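You operate a simulated robot arm through the tools that you are given. There is no shell and no other tool. Be economical: measure what you need, move in short steps, check, and stop when the job is done.

Carry out the task below with a simulated robot arm. There is one attempt and no reset: what you move stays moved.

TASK
Stack the orange short cup stack from the top of the turntable bench on top of the green short cup stack.

It is judged by the outcome, as a careful person would: the job done as asked, and still so three seconds after it is handed in. It fails if anything else is knocked over, pushed out of place, dropped, spilled or broken.

THE ROBOT
A 6-joint arm with a two-finger parallel gripper, fixed in place. Base frame: the origin is at the foot of the arm, x ahead of it, y to its left, z up; the work surface is at about z = 0. Lengths are in mm, angles in degrees, forces in N, time in s.
With the tool pointing down near the work surface it reaches from about 140 to 580 mm from the base axis. Its first joint turns from -66.0 to 66.0 degrees. Payload 2.1 kg.
Tool frame: the origin (TCP) lies between the finger pads and is the grasp point; the fingertips stand 30 mm ahead of it; z points along the fingers, y is the line along which they close. The gripper opens to 94 mm. The fingers are 28 mm wide and 10 mm thick; the gripper's body (50 by 96 mm) begins 55 mm behind the TCP.
Orientation is that of the tool frame in the base frame, as [roll, pitch, yaw] about the fixed x, y, z axes, in that order (R = Rz(yaw) Ry(pitch) Rx(roll)). With the fingers straight down and closing along the base's y, the tool's x points along the base's -x, its y along +y and its z along -z.

THE INTERFACE
- The arm moves only by the tool step_arm. Its argument "motion" is a list of rows, each a list of 7 numbers: the shift along the tool's x, y, z in units of 25 mm (1.0 is 25 mm), then the turn, a rotation vector about the tool's x, y, z in units of 5 degrees (1.0 is 5 degrees), then the closure in counts, from 0 (fully open) to 255 (shut). In form: [[tx, ty, tz, rx, ry, rz, fingers], ...]. A call has 1 to 20 rows; each row shifts and turns the commanded pose from where the row before left it, along the tool's axes as they then stand. A call with a number of a shift or a turn outside -1 to 1 is refused whole. A row lasts 0.2 s, in which the tool goes at most 50 mm and 8.6 degrees; a call with a longer step from one row to the next is refused whole, and so is a gripper value outside its range. A pose out of reach is approached as far as the arm can. The call stops where the force on the tool passes 40 N (or 10 N more than at its start, if that is more) or the arm is blocked; 0.2 s more then pass. The fingers move at their own pace (about 72 mm/s each) and stop on an object; they squeeze with about 30 N. The grip force told is the motor's: it shows also when the fingers shut on nothing. Time passes only in rows, and 0.2 s behind the last, so rows that do not move let the fingers close. It gives the time, the measured TCP pose, the force on the tool (base axes), the opening and the grip force at its end, in the units of the frame above (readings bear some noise), and new pictures: "show" is both (left out), scene, wrist or none.
- Cameras (640 x 400 px; columns grow to the right, rows downward): "scene" is fixed at [47.9, -359.6, 497.5]; the picture's right is [0.85, -0.52, 0.00], its down [-0.24, -0.39, -0.89] and it looks along [0.47, 0.76, -0.45] (base axes); focal length 358 px, centre (320, 200). "wrist" rides on the gripper at [-37, 0, -58] in the tool frame; the picture's right is [0.00, -1.00, 0.00], its down [0.97, 0.00, -0.24] and it looks along [0.24, 0.00, 0.97] (tool axes); focal length 218 px, centre (320, 200).
- locate(camera, pixels): for up to 12 pixels [column, row] of the newest picture of that camera ("zoom" is the newest enlarged one), the place [x, y, z] in the base frame of the surface seen there, good to about 2 mm. No time passes.
- inspect(camera, box): a new picture of the part [left, top, right, bottom] of that camera's present view, enlarged. No time passes.
- job_done(): hands the job in; it is judged then, once.

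Work in short steps. Measure before you move; look again where a grasp or a placing could have gone wrong, and mend it. You have 60 turns and 120 pictures in all, the two below and enlarged ones among them. Open the gripper and draw the arm clear of the work before you hand the job in, unless the task says otherwise; then end with one line.

The tools are called after ">>>" as a command line: name --pt "numbers of a row" for each row, then --argument value for the rest, lists and objects as JSON in quotes. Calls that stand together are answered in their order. step_arm: Moves the arm, as the interface text tells. Its arguments: {"type":"object","properties":{"motion":{"type":"array","items":{"type":"array","items":{"type":"number"}}},"show":{"type":"string","enum":["both","scene","wrist","none"]}},"required":["motion"]} The other tools are called the same way: locate (camera, pixels) gives the place of the surface under pixels of a picture; inspect (camera, box) takes an enlarged picture of a part of a camera's view; job_done () hands the job in.

At the start:

```text
time_s: 0.0
eef_pos: [282.4, 131.4, 315.0]
tcp_rot: [180.0, 0.0, 179.9]
force: [0.6, 0.8, -0.5]
finger_gap: 94.1
finger_force: 0.0
```

scene: 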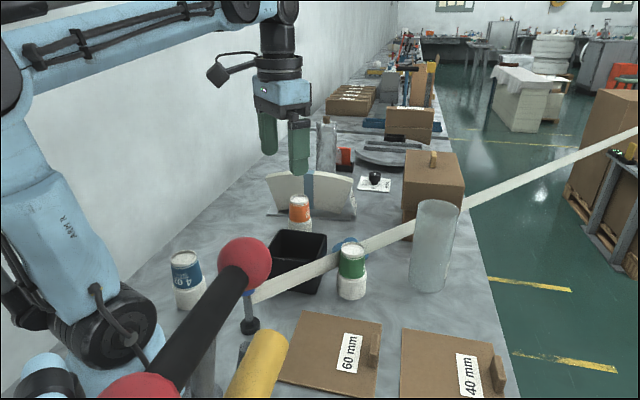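
wrist: 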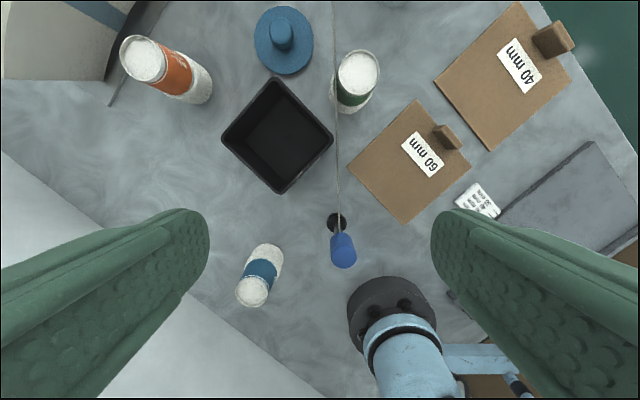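

The orange stack is near scene (300,212) and the green one near (351,270). I'll enlarge both views to see them better.

>>> inspect --camera "scene" --box '[220, 140, 480, 310]'

>>> inspect --camera "wrist" --box '[90, 0, 410, 200]'

>>> locate --camera "wrist" --pixels '[[143, 61], [190, 90], [205, 100], [358, 71], [352, 105], [283, 34], [277, 135], [337, 120], [100, 60], [340, 250], [240, 60], [335, 30]]'

>>> locate --camera "scene" --pixels '[[299, 199], [299, 212], [299, 228], [352, 245], [352, 265], [352, 292], [310, 190], [435, 205], [420, 225], [540, 172], [300, 278], [350, 200]]'

```text
2.35 times, centred on (350, 225) of scene
```

zoom: 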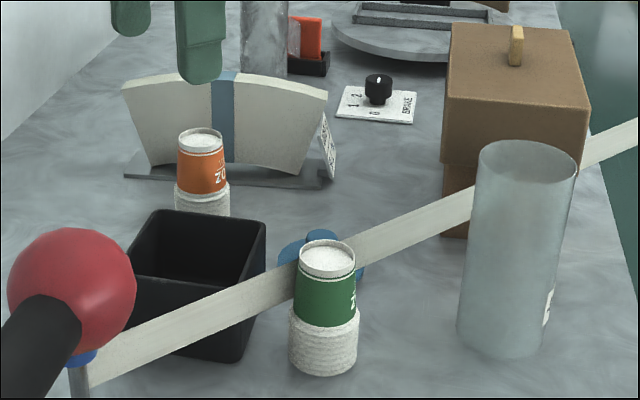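

```text
2.00 times, centred on (250, 100) of wrist
```

zoom: 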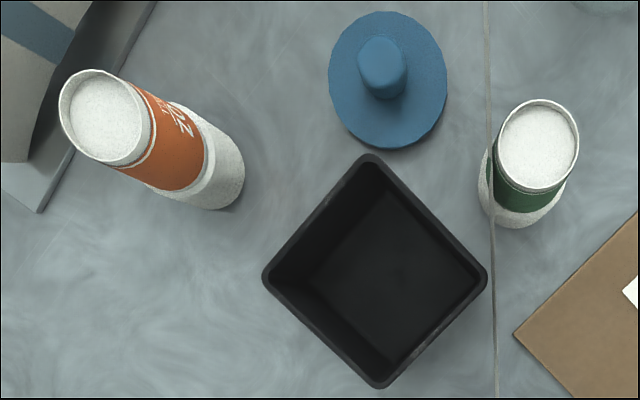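

```text
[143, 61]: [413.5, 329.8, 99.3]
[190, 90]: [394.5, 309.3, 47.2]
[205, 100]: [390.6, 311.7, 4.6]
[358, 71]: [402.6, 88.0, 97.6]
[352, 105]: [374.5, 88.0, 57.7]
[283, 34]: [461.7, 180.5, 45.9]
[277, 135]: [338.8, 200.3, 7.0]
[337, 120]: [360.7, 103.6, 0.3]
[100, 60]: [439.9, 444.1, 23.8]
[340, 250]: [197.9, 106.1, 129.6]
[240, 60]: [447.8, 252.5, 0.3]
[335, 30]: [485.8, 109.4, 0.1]
```

```text
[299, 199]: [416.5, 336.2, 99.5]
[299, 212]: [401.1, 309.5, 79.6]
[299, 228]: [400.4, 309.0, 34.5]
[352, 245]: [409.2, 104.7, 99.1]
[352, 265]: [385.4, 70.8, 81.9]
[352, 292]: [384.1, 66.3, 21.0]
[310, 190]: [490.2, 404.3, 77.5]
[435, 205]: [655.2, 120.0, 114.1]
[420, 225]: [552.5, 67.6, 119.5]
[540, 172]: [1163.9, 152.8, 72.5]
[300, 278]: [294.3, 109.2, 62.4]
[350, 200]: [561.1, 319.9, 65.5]
```

Now I measure the cup edges, the belt and the foreground items more exactly.

>>> locate --camera "scene" --pixels '[[245, 265], [230, 310], [380, 240], [380, 247], [330, 263], [330, 270], [251, 322], [435, 270], [260, 296], [272, 368], [362, 262], [341, 262]]'

>>> locate --camera "zoom" --pixels '[[62, 100], [148, 120], [105, 72], [110, 162], [498, 145], [577, 150], [540, 101], [535, 190], [488, 60], [494, 260], [493, 190], [215, 205]]'

>>> inspect --camera "scene" --box '[310, 225, 390, 305]'

```text
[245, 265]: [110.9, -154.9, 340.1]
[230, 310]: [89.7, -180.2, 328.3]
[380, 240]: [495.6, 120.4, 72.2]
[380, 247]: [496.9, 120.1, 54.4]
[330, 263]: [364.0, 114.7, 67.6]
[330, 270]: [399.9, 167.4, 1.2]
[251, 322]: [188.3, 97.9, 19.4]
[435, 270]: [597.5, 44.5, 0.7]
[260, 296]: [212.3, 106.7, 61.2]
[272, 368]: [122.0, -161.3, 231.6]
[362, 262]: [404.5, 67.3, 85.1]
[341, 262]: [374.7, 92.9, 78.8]
```

```text
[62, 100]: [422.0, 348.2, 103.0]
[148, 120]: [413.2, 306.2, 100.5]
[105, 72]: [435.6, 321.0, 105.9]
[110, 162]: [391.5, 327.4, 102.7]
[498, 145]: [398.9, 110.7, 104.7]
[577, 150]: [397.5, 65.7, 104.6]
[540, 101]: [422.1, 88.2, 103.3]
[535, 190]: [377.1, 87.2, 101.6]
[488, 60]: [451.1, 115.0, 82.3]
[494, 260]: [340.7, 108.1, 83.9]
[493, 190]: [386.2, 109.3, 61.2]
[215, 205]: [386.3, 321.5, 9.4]
```

```text
5.00 times, centred on (350, 265) of scene
```

zoom: 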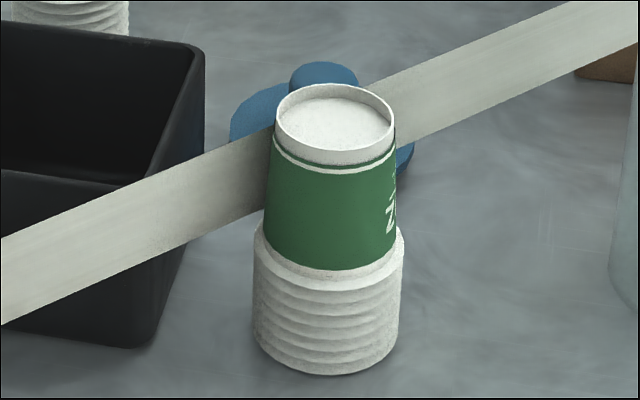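

Green's top centre is about (399.5, 88, 104) and orange's about (413.5, 327, 104), both roughly 45 mm across. The belt runs at y≈116, z 55–84, right beside green, so I'll close along the base x to keep the fingers off it. First I move over orange, then yaw.

>>> step_arm --pt "-0.655 0.978 0 0 0 0 0" --pt "-0.655 0.978 0 0 0 0 0" --pt "-0.655 0.978 0 0 0 0 0" --pt "-0.655 0.978 0 0 0 0 0" --pt "-0.655 0.978 0 0 0 0 0" --pt "-0.655 0.978 0 0 0 0 0" --pt "-0.655 0.978 0 0 0 0 0" --pt "-0.655 0.978 0 0 0 0 0" --show "none"

>>> step_arm --pt "0 0 0 0 0 1 0" --pt "0 0 0 0 0 1 0" --pt "0 0 0 0 0 1 0" --pt "0 0 0 0 0 1 0" --pt "0 0 0 0 0 1 0" --pt "0 0 0 0 0 1 0" --pt "0 0 0 0 0 1 0" --pt "0 0 0 0 0 1 0" --pt "0 0 0 0 0 1 0" --pt "0 0 0 0 0 1 0" --pt "0 0 0 0 0 1 0" --pt "0 0 0 0 0 1 0" --pt "0 0 0 0 0 1 0" --pt "0 0 0 0 0 1 0" --pt "0 0 0 0 0 1 0" --pt "0 0 0 0 0 1 0" --pt "0 0 0 0 0 1 0" --pt "0 0 0 0 0 1 0"

```text
time_s: 1.8
eef_pos: [397.6, 311.6, 306.5]
tcp_rot: [180.0, 0.1, 180.0]
force: [-0.7, 0.2, -0.2]
finger_gap: 94.1
finger_force: 0.0
out of reach, approached as far as the arm can: row 8
```

```text
time_s: 5.6
eef_pos: [398.2, 312.4, 305.9]
tcp_rot: [179.8, 0.0, 90.0]
force: [1.6, 0.4, 0.2]
finger_gap: 93.9
finger_force: 0.1
```

scene: 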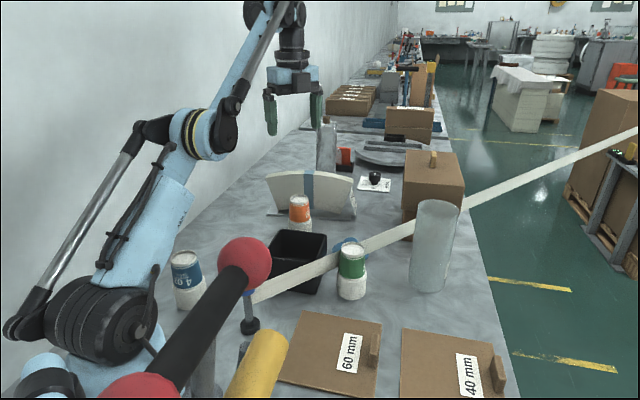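
wrist: 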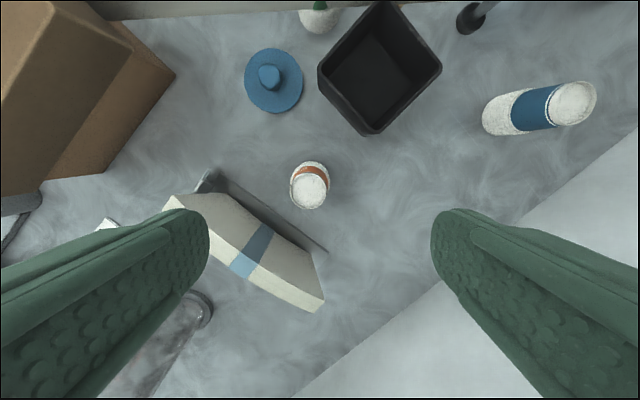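

Reach is limited at that height, so I descend before aligning.

>>> step_arm --pt "0 0 1 0 0 0 0" --pt "0 0 1 0 0 0 0" --pt "0 0 1 0 0 0 0" --pt "0 0 1 0 0 0 0" --pt "0 0 0 0 0 0 0"

```text
time_s: 6.8
eef_pos: [411.6, 321.1, 222.1]
tcp_rot: [179.9, -0.1, 89.9]
force: [-0.4, 0.2, -0.3]
finger_gap: 93.9
finger_force: 0.0
out of reach, approached as far as the arm can: row 3, 4
```

scene: 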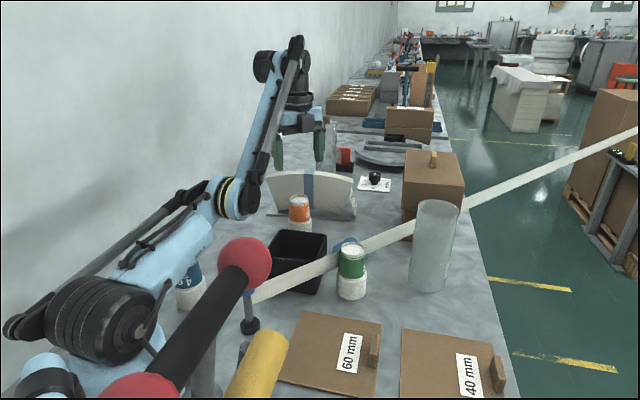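
wrist: 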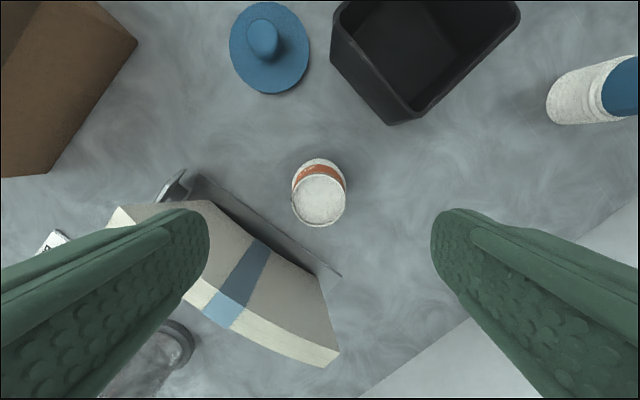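

Left finger (+x side) could meet the fan-shaped object, so I measure it and the orange rim.

>>> locate --camera "wrist" --pixels '[[292, 200], [346, 200], [319, 176], [319, 226], [341, 275], [250, 210], [190, 178], [165, 200], [120, 210], [330, 345], [215, 205], [315, 272]]'

```text
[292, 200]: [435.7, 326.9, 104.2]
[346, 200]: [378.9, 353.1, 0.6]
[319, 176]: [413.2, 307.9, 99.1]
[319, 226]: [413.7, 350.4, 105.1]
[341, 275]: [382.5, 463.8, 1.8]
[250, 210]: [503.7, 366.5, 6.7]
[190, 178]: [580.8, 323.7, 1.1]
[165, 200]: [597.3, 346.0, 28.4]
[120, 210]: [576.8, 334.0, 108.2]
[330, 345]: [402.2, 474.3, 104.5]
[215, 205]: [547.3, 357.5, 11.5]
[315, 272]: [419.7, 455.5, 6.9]
```

The fan's front stays beyond y≈370 in the finger region, so it is clear. Orange's centre is (413.5, 327.5), and I keep descending.

>>> step_arm --pt "0 0 1 0 0 0 0" --pt "0 0 1 0 0 0 0" --pt "0 0 0 0 0 0 0" --show "wrist"

```text
time_s: 7.6
eef_pos: [432.3, 337.7, 190.8]
tcp_rot: [-180.0, 0.0, 90.0]
force: [-0.7, -0.5, -0.1]
finger_gap: 94.1
finger_force: 0.1
out of reach, approached as far as the arm can: row 1, 2
```

wrist: 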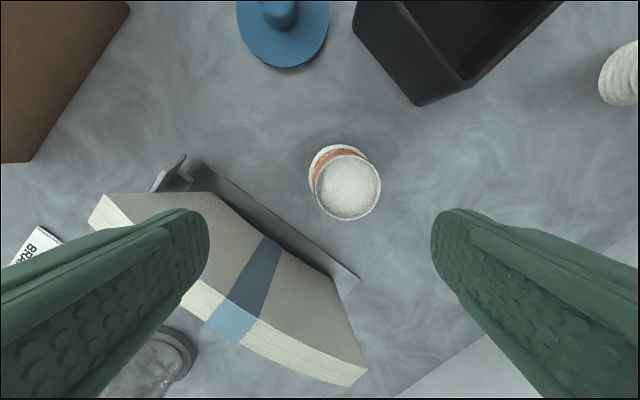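

The command drifted along the reach limit to (432, 338), so I shift back to (413.5, 327.5).

>>> step_arm --pt "-0.41 -0.75 0 0 0 0 0" --pt "0 0 0 0 0 0 0" --show "none"

```text
time_s: 8.2
eef_pos: [422.6, 336.1, 202.0]
tcp_rot: [179.9, 0.0, 90.0]
force: [-0.3, 0.2, 0.4]
finger_gap: 94.0
finger_force: 0.1
out of reach, approached as far as the arm can: row 1
```

The readings look inconsistent, so I hold still to see where the arm settles.

>>> step_arm --pt "0 0 0 0 0 0 0" --pt "0 0 0 0 0 0 0" --pt "0 0 0 0 0 0 0" --show "scene"

```text
time_s: 9.0
eef_pos: [422.5, 336.0, 202.3]
tcp_rot: [179.9, 0.0, 89.9]
force: [-0.2, 0.1, -0.2]
finger_gap: 94.0
finger_force: 0.2
```

scene: 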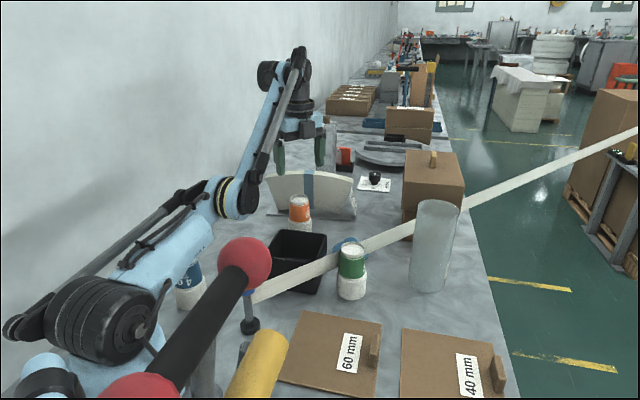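

The arm folded into an elbow-down posture with the upper arm low, so it can't reach down there. I raise it back to the stretched region and retreat inward to regain elbow-up.

>>> step_arm --pt "0 0 -1 0 0 0 0" --pt "0 0 -1 0 0 0 0" --pt "0 0 -1 0 0 0 0" --pt "0 0 -1 0 0 0 0" --pt "0 0 0 0 0 0 0" --show "scene"

```text
time_s: 10.2
eef_pos: [405.4, 320.5, 289.7]
tcp_rot: [179.9, 0.0, 90.0]
force: [0.3, -0.5, 0.6]
finger_gap: 94.3
finger_force: 0.0
out of reach, approached as far as the arm can: row 3, 4
```

scene: 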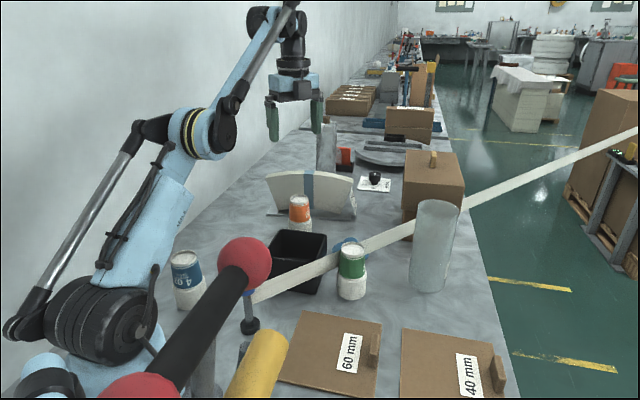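

Nearly straight now. I move radially inward 100 mm and see which way the elbow bends.

>>> step_arm --pt "-0.62 -0.785 0 0 0 0 0" --pt "-0.62 -0.785 0 0 0 0 0" --pt "-0.62 -0.785 0 0 0 0 0" --pt "-0.62 -0.785 0 0 0 0 0" --pt "0 0 0 0 0 0 0" --show "scene"

```text
time_s: 11.4
eef_pos: [327.1, 260.0, 290.6]
tcp_rot: [179.9, 0.0, 89.8]
force: [0.3, 0.0, 0.4]
finger_gap: 94.1
finger_force: 0.1
```

scene: 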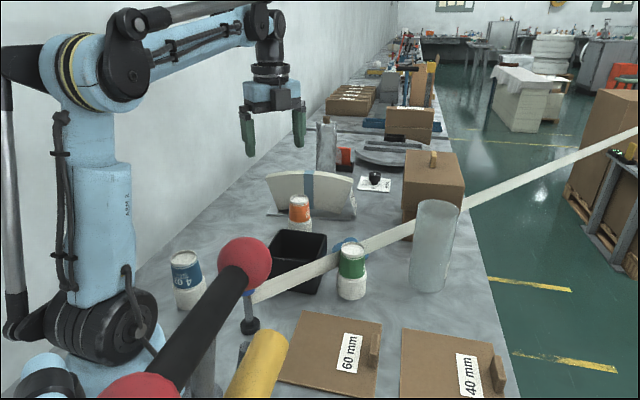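

Elbow-up again. I descend here to z≈170 while retracted, then will extend out.

>>> step_arm --pt "0 0 1 0 0 0 0" --pt "0 0 1 0 0 0 0" --pt "0 0 1 0 0 0 0" --pt "0 0 1 0 0 0 0" --pt "0 0 0.8 0 0 0 0" --pt "0 0 0 0 0 0 0" --show "scene"

```text
time_s: 12.8
eef_pos: [328.4, 259.9, 170.5]
tcp_rot: [179.9, 0.1, 90.0]
force: [-0.1, 0.0, -0.3]
finger_gap: 93.8
finger_force: 0.0
```

scene: 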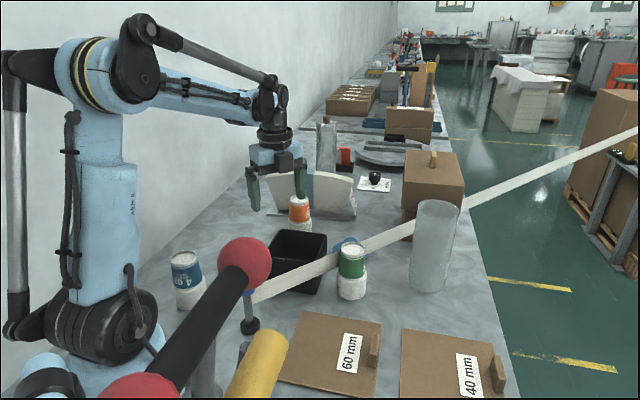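

Good posture. Now I extend out to over orange at this height.

>>> step_arm --pt "0.675 0.855 0 0 0 0 0" --pt "0.675 0.855 0 0 0 0 0" --pt "0.675 0.855 0 0 0 0 0" --pt "0.675 0.855 0 0 0 0 0" --pt "0 0 0 0 0 0 0"

```text
time_s: 14.0
eef_pos: [412.7, 329.5, 169.6]
tcp_rot: [179.8, 0.0, 90.1]
force: [-0.1, 0.1, -0.1]
finger_gap: 93.9
finger_force: 0.1
```

scene: 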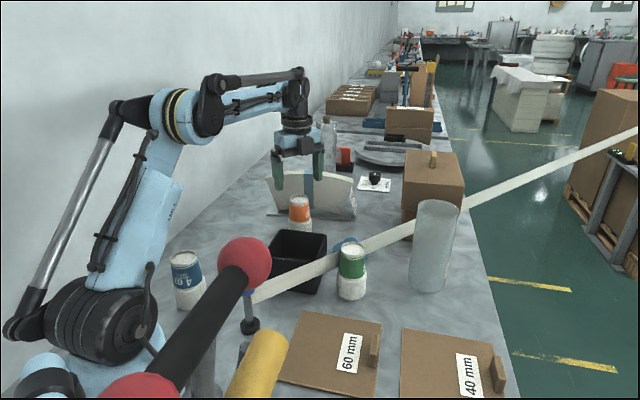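
wrist: 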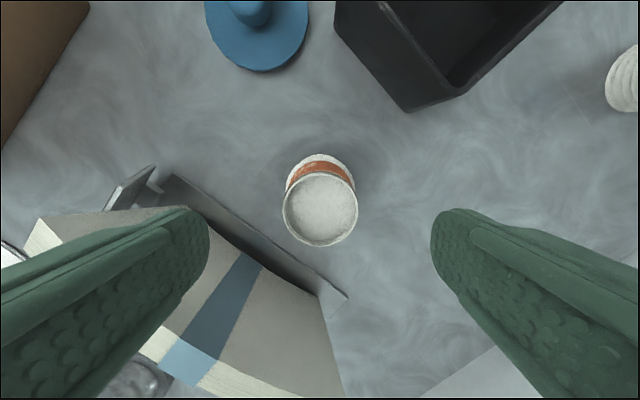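

Aligned over orange at (412.7, 329.5). I descend to TCP z≈68 with a 2 mm y correction.

>>> step_arm --pt "-0.08 0.03 0.9 0 0 0 0" --pt "0 0 0.9 0 0 0 0" --pt "0 0 0.9 0 0 0 0" --pt "0 0 0.7 0 0 0 0" --pt "0 0 0.66 0 0 0 0" --pt "0 0 0 0 0 0 0"

```text
time_s: 15.4
eef_pos: [414.1, 325.7, 67.5]
tcp_rot: [179.9, 0.1, 90.1]
force: [0.9, 0.9, 0.3]
finger_gap: 94.0
finger_force: 0.0
```

scene: 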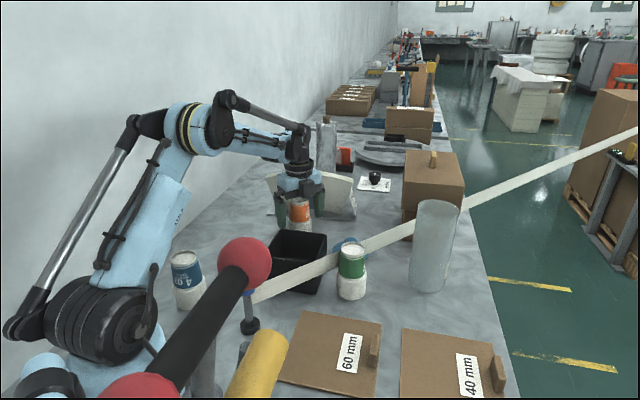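
wrist: 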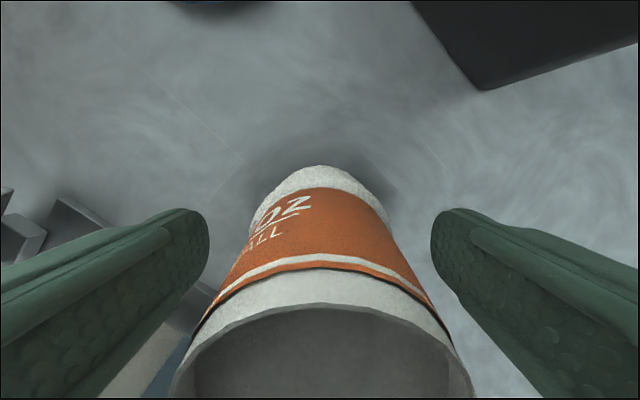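

The fingers straddle orange evenly. I close.

>>> step_arm --pt "0.07 0 0 0 0 0 120" --pt "0 0 0 0 0 0 255" --pt "0 0 0 0 0 0 255" --pt "0 0 0 0 0 0 255"

```text
time_s: 16.4
eef_pos: [414.6, 327.4, 68.1]
tcp_rot: [180.0, -0.1, 90.0]
force: [0.2, 0.1, -0.5]
finger_gap: 58.0
finger_force: 30.1
```

scene: 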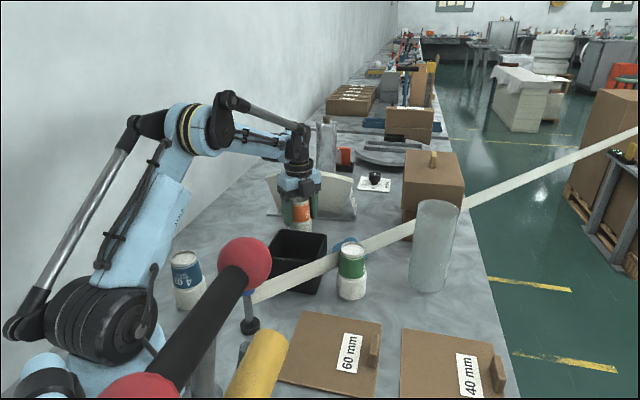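
wrist: 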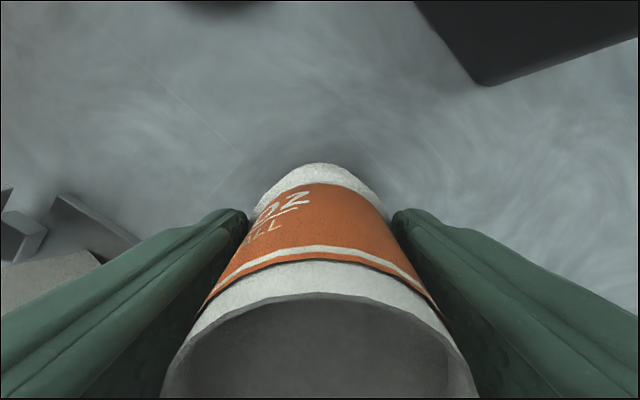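

Held at 58 mm, 30 N. I lift a little to check the hold.

>>> step_arm --pt "0 0 -0.4 0 0 0 255" --pt "0 0 -0.6 0 0 0 255" --pt "0 0 0 0 0 0 255"

```text
time_s: 17.2
eef_pos: [414.7, 327.8, 92.9]
tcp_rot: [179.8, -0.1, 90.0]
force: [-0.2, -0.3, -0.7]
finger_gap: 58.3
finger_force: 29.5
```

scene: 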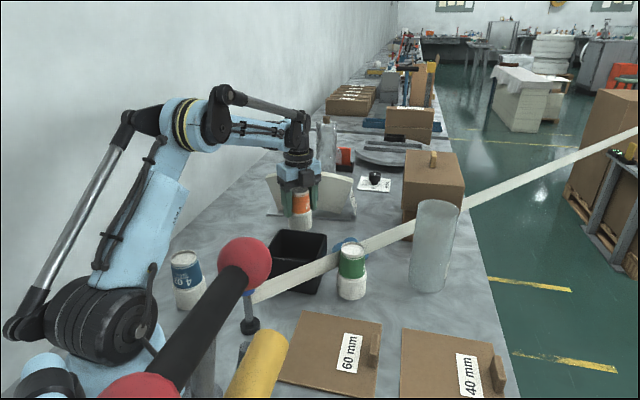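
wrist: 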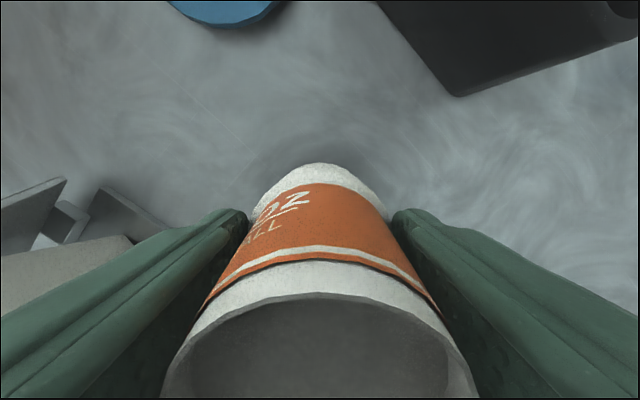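

Firm. I rise to z≈155, slide in −y to shorten the reach, then rise to z≈215 and continue.

>>> step_arm --pt "0 0 -0.8 0 0 0 255" --pt "0 0 -0.8 0 0 0 255" --pt "0 0 -0.8 0 0 0 255" --pt "-0.8 -0.1 0 0 0 0 255" --pt "-0.8 -0.1 0 0 0 0 255" --pt "-0.8 -0.1 0 0 0 0 255" --pt "-0.8 -0.1 -0.8 0 0 0 255" --pt "0 0 -0.8 0 0 0 255" --pt "0 0 -0.8 0 0 0 255" --pt "0 0 0 0 0 0 255" --show "scene"

```text
time_s: 19.4
eef_pos: [402.5, 246.6, 213.1]
tcp_rot: [179.9, 0.1, 90.0]
force: [-0.6, 0.7, -0.5]
finger_gap: 57.9
finger_force: 29.5
```

scene: 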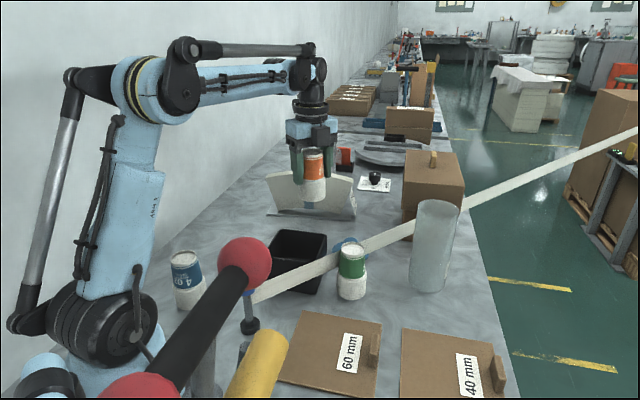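

Carrying well; orange's bottom is at ≈145. I move in −y to over green at (399.5, 88).

>>> step_arm --pt "-0.79 -0.015 0 0 0 0 255" --pt "-0.79 -0.015 0 0 0 0 255" --pt "-0.79 -0.015 0 0 0 0 255" --pt "-0.79 -0.015 0 0 0 0 255" --pt "-0.79 -0.015 0 0 0 0 255" --pt "-0.79 -0.015 0 0 0 0 255" --pt "-0.79 -0.015 0 0 0 0 255" --pt "-0.79 -0.015 0 0 0 0 255" --pt "0 0 0 0 0 0 255" --pt "0 0 0 0 0 0 255"

>>> inspect --camera "scene" --box '[270, 110, 430, 310]'

```text
time_s: 21.6
eef_pos: [399.7, 88.4, 212.8]
tcp_rot: [179.9, 0.0, 90.0]
force: [-0.2, 0.6, -0.6]
finger_gap: 58.1
finger_force: 30.0
```

scene: 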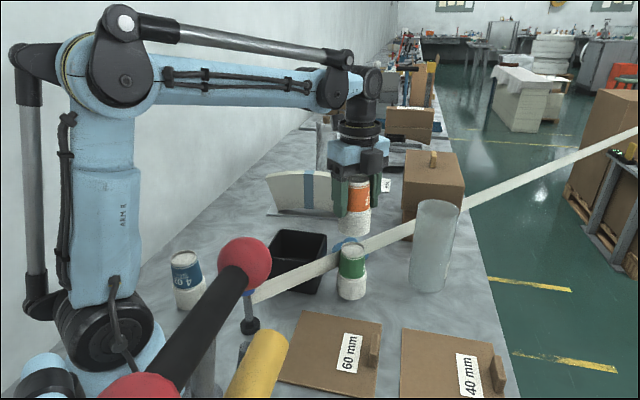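
wrist: 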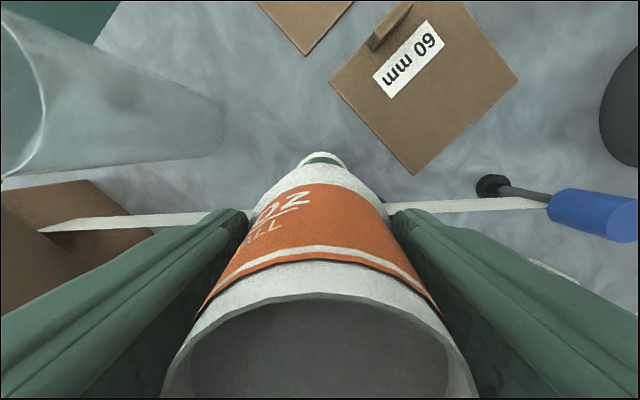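

```text
2.00 times, centred on (350, 210) of scene
```

zoom: 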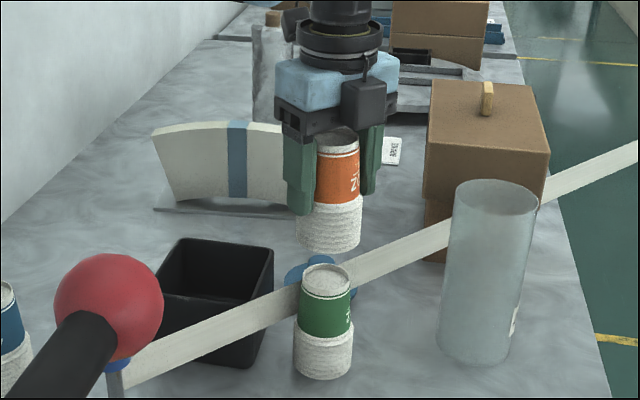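

Alignment over green looks right. I lower to about 8 mm above green's top.

>>> step_arm --pt "0 0 -0.0 0 0 0 255" --pt "0 0 0.6 0 0 0 255" --pt "0 0 0.6 0 0 0 255" --pt "0 0 0 0 0 0 255" --show "scene"

>>> inspect --camera "scene" --box '[310, 180, 400, 310]'

```text
time_s: 22.6
eef_pos: [400.9, 89.7, 183.6]
tcp_rot: [179.9, 0.0, 90.0]
force: [-0.1, 0.5, -1.6]
finger_gap: 58.5
finger_force: 30.2
```

scene: 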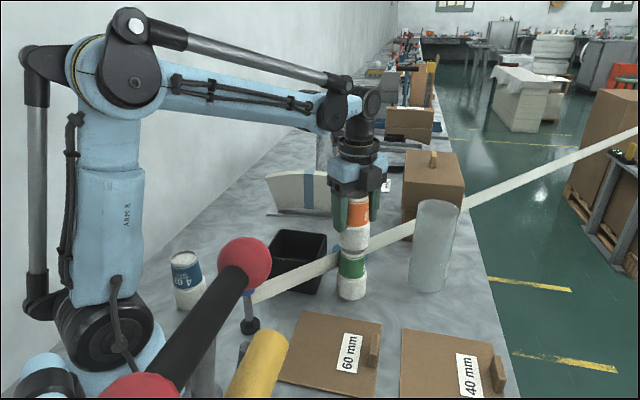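

```text
3.08 times, centred on (355, 245) of scene
```

zoom: 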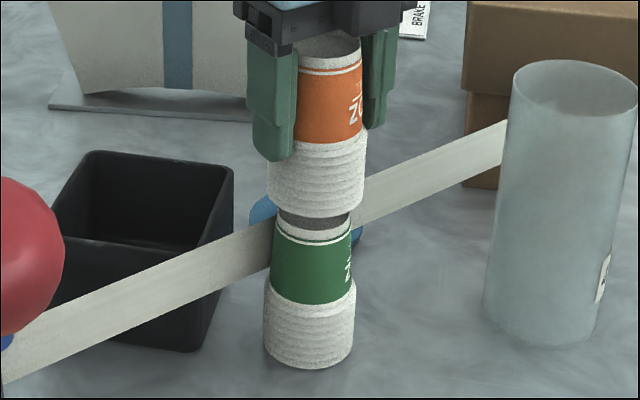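

I check the centring by locating rim edges in the zoom.

>>> locate --camera "zoom" --pixels '[[271, 195], [360, 200], [316, 212], [316, 180], [278, 226], [347, 226], [313, 240], [313, 270], [318, 68], [302, 55], [360, 55]]'

```text
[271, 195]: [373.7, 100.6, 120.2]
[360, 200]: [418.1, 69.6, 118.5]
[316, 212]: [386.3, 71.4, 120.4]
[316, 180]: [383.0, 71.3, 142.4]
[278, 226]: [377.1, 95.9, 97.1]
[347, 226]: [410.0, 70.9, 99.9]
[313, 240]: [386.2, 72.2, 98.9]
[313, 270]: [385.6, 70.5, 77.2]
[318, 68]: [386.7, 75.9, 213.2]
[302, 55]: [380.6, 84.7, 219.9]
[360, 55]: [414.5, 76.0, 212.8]
```

Orange sits about (+2, +3) off green's centre. I correct that and lower slowly in small steps, watching the force.

>>> step_arm --pt "-0.12 -0.08 0 0 0 0 255" --pt "0 0 0 0 0 0 255" --pt "0 0 0.12 0 0 0 255" --pt "0 0 0.12 0 0 0 255" --pt "0 0 0 0 0 0 255" --show "scene"

>>> inspect --camera "scene" --box '[310, 180, 400, 310]'

```text
time_s: 23.8
eef_pos: [399.0, 86.2, 177.1]
tcp_rot: [179.9, 0.1, 90.0]
force: [0.0, 0.3, -0.5]
finger_gap: 57.9
finger_force: 30.5
```

scene: 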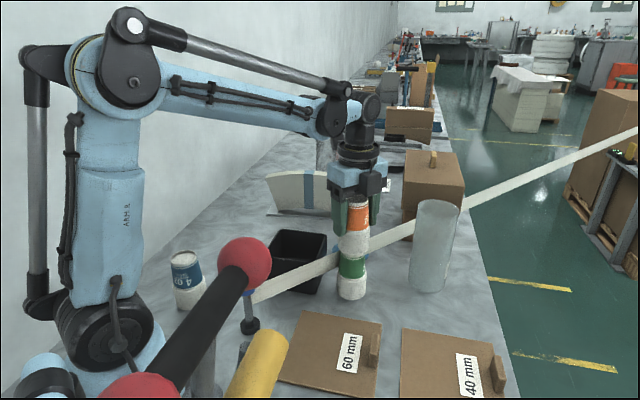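

```text
3.08 times, centred on (355, 245) of scene
```

zoom: 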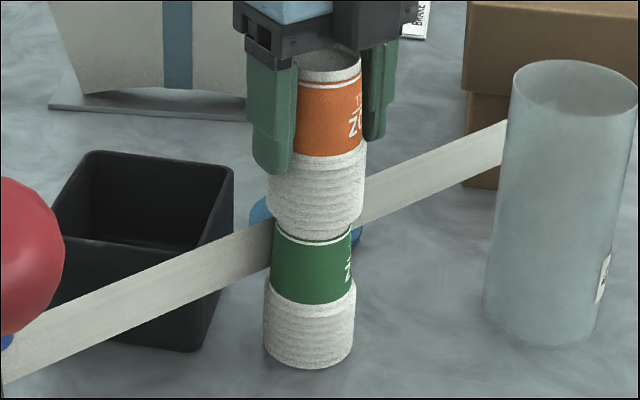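

Close to contact. I lower further in about 1.5 mm steps.

>>> step_arm --pt "0 0 0.06 0 0 0 255" --pt "0 0 0.06 0 0 0 255" --pt "0 0 0.06 0 0 0 255" --pt "0 0 0 0 0 0 255" --show "none"

```text
time_s: 24.8
eef_pos: [398.7, 84.4, 172.5]
tcp_rot: [179.9, 0.1, 89.9]
force: [0.7, 0.6, 0.3]
finger_gap: 58.2
finger_force: 29.5
```

>>> step_arm --pt "0 0 0.06 0 0 0 255" --pt "0 0 0.06 0 0 0 255" --pt "0 0 0 0 0 0 255" --show "scene"

>>> inspect --camera "scene" --box '[310, 180, 400, 310]'

>>> locate --camera "zoom" --pixels '[[316, 225], [316, 235], [313, 250], [313, 270], [325, 80], [316, 200]]'

```text
time_s: 25.6
eef_pos: [399.0, 87.8, 170.0]
tcp_rot: [179.9, 0.0, 89.9]
force: [-0.9, -1.8, 31.0]
finger_gap: 58.1
finger_force: 29.6
```

scene: 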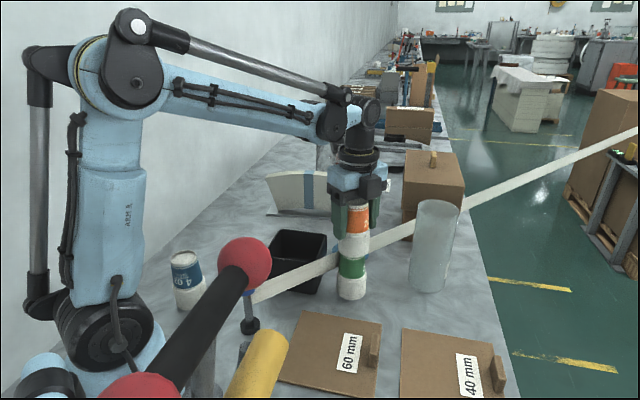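

```text
3.08 times, centred on (355, 245) of scene
```

zoom: 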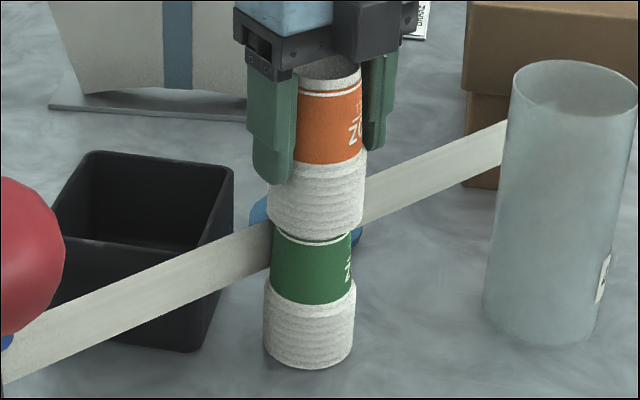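

```text
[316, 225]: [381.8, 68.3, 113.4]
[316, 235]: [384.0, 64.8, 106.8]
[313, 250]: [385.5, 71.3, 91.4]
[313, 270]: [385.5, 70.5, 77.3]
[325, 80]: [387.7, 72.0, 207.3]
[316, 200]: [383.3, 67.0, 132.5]
```

Firm contact (31 N) with orange on green's top, centres matching within about 1 mm. I ease off 1 mm, then open.

>>> step_arm --pt "0 0 -0.05 0 0 0 255" --pt "0 0 0 0 0 0 255" --show "none"

```text
time_s: 26.2
eef_pos: [399.0, 85.8, 169.9]
tcp_rot: [179.9, 0.1, 89.9]
force: [0.4, -1.0, 12.3]
finger_gap: 58.1
finger_force: 30.5
```

>>> step_arm --pt "0 0 -0.02 0 0 0 255" --pt "0 0 0 0 0 0 90" --pt "0 0 0 0 0 0 60" --pt "0 0 0 0 0 0 30" --pt "0 0 0 0 0 0 0" --pt "0 0 0 0 0 0 0"

>>> inspect --camera "scene" --box '[310, 180, 400, 310]'

```text
time_s: 27.6
eef_pos: [398.8, 86.0, 171.5]
tcp_rot: [179.9, 0.0, 90.0]
force: [1.0, 0.3, 0.0]
finger_gap: 94.1
finger_force: 0.0
```

scene: 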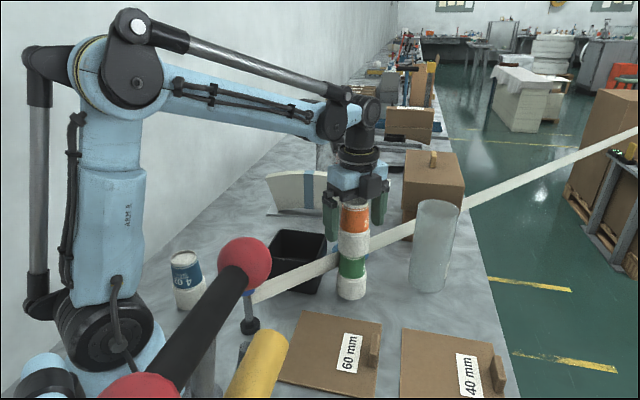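
wrist: 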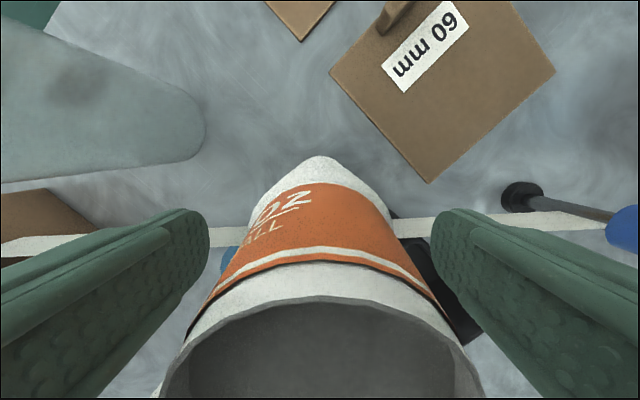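

```text
3.08 times, centred on (355, 245) of scene
```

zoom: 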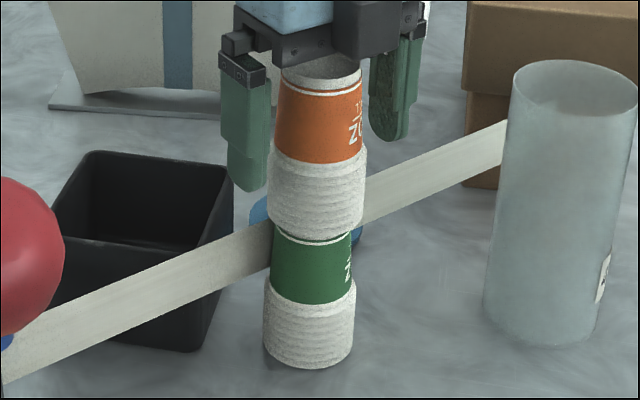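

It stands free and upright. I rise straight up and draw back toward the base.

>>> step_arm --pt "0 0 -0.3 0 0 0 0" --pt "0 0 -0.7 0 0 0 0" --pt "0 0 -0.9 0 0 0 0" --pt "0 0 -0.9 0 0 0 0" --pt "0 0 -0.9 0 0 0 0" --pt "0 0 -0.9 0 0 0 0" --pt "0 0 -0.9 0 0 0 0" --pt "0 -0.9 0 0 0 0 0" --pt "0 -0.9 0 0 0 0 0" --pt "0 -0.9 0 0 0 0 0" --pt "0 -0.9 0 0 0 0 0" --pt "0 -0.9 0 0 0 0 0" --pt "0 0 0 0 0 0 0"

```text
time_s: 30.4
eef_pos: [285.8, 83.1, 307.4]
tcp_rot: [179.9, 0.0, 90.0]
force: [-0.4, -1.1, 0.9]
finger_gap: 94.3
finger_force: 0.1
```

scene: 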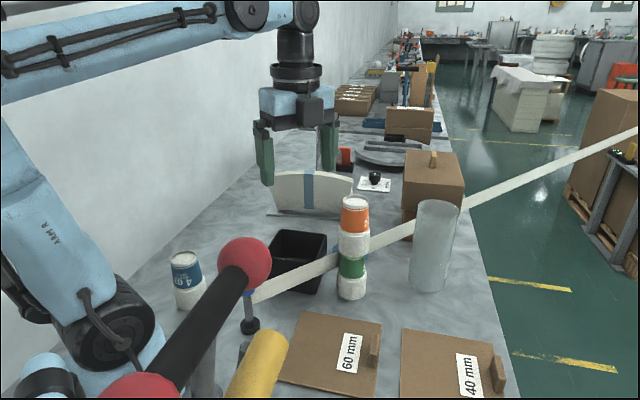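
wrist: 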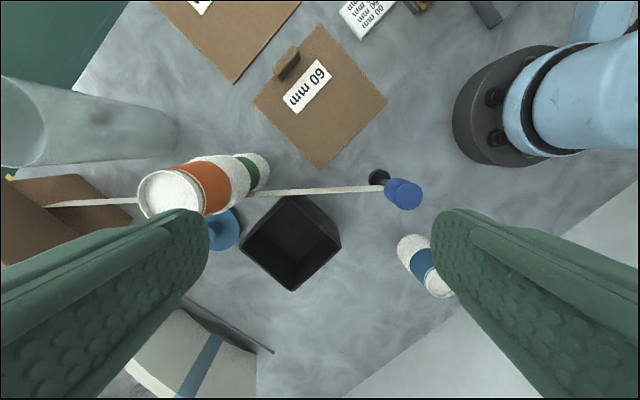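

The stack stands upright, nothing else has moved and the arm is clear, so I hand it in.

>>> job_done

```text
The job is handed in.
```

The orange short cup stack is standing upright on top of the green one, nothing else looks moved in the final pictures, and the gripper is open with the arm drawn clear.
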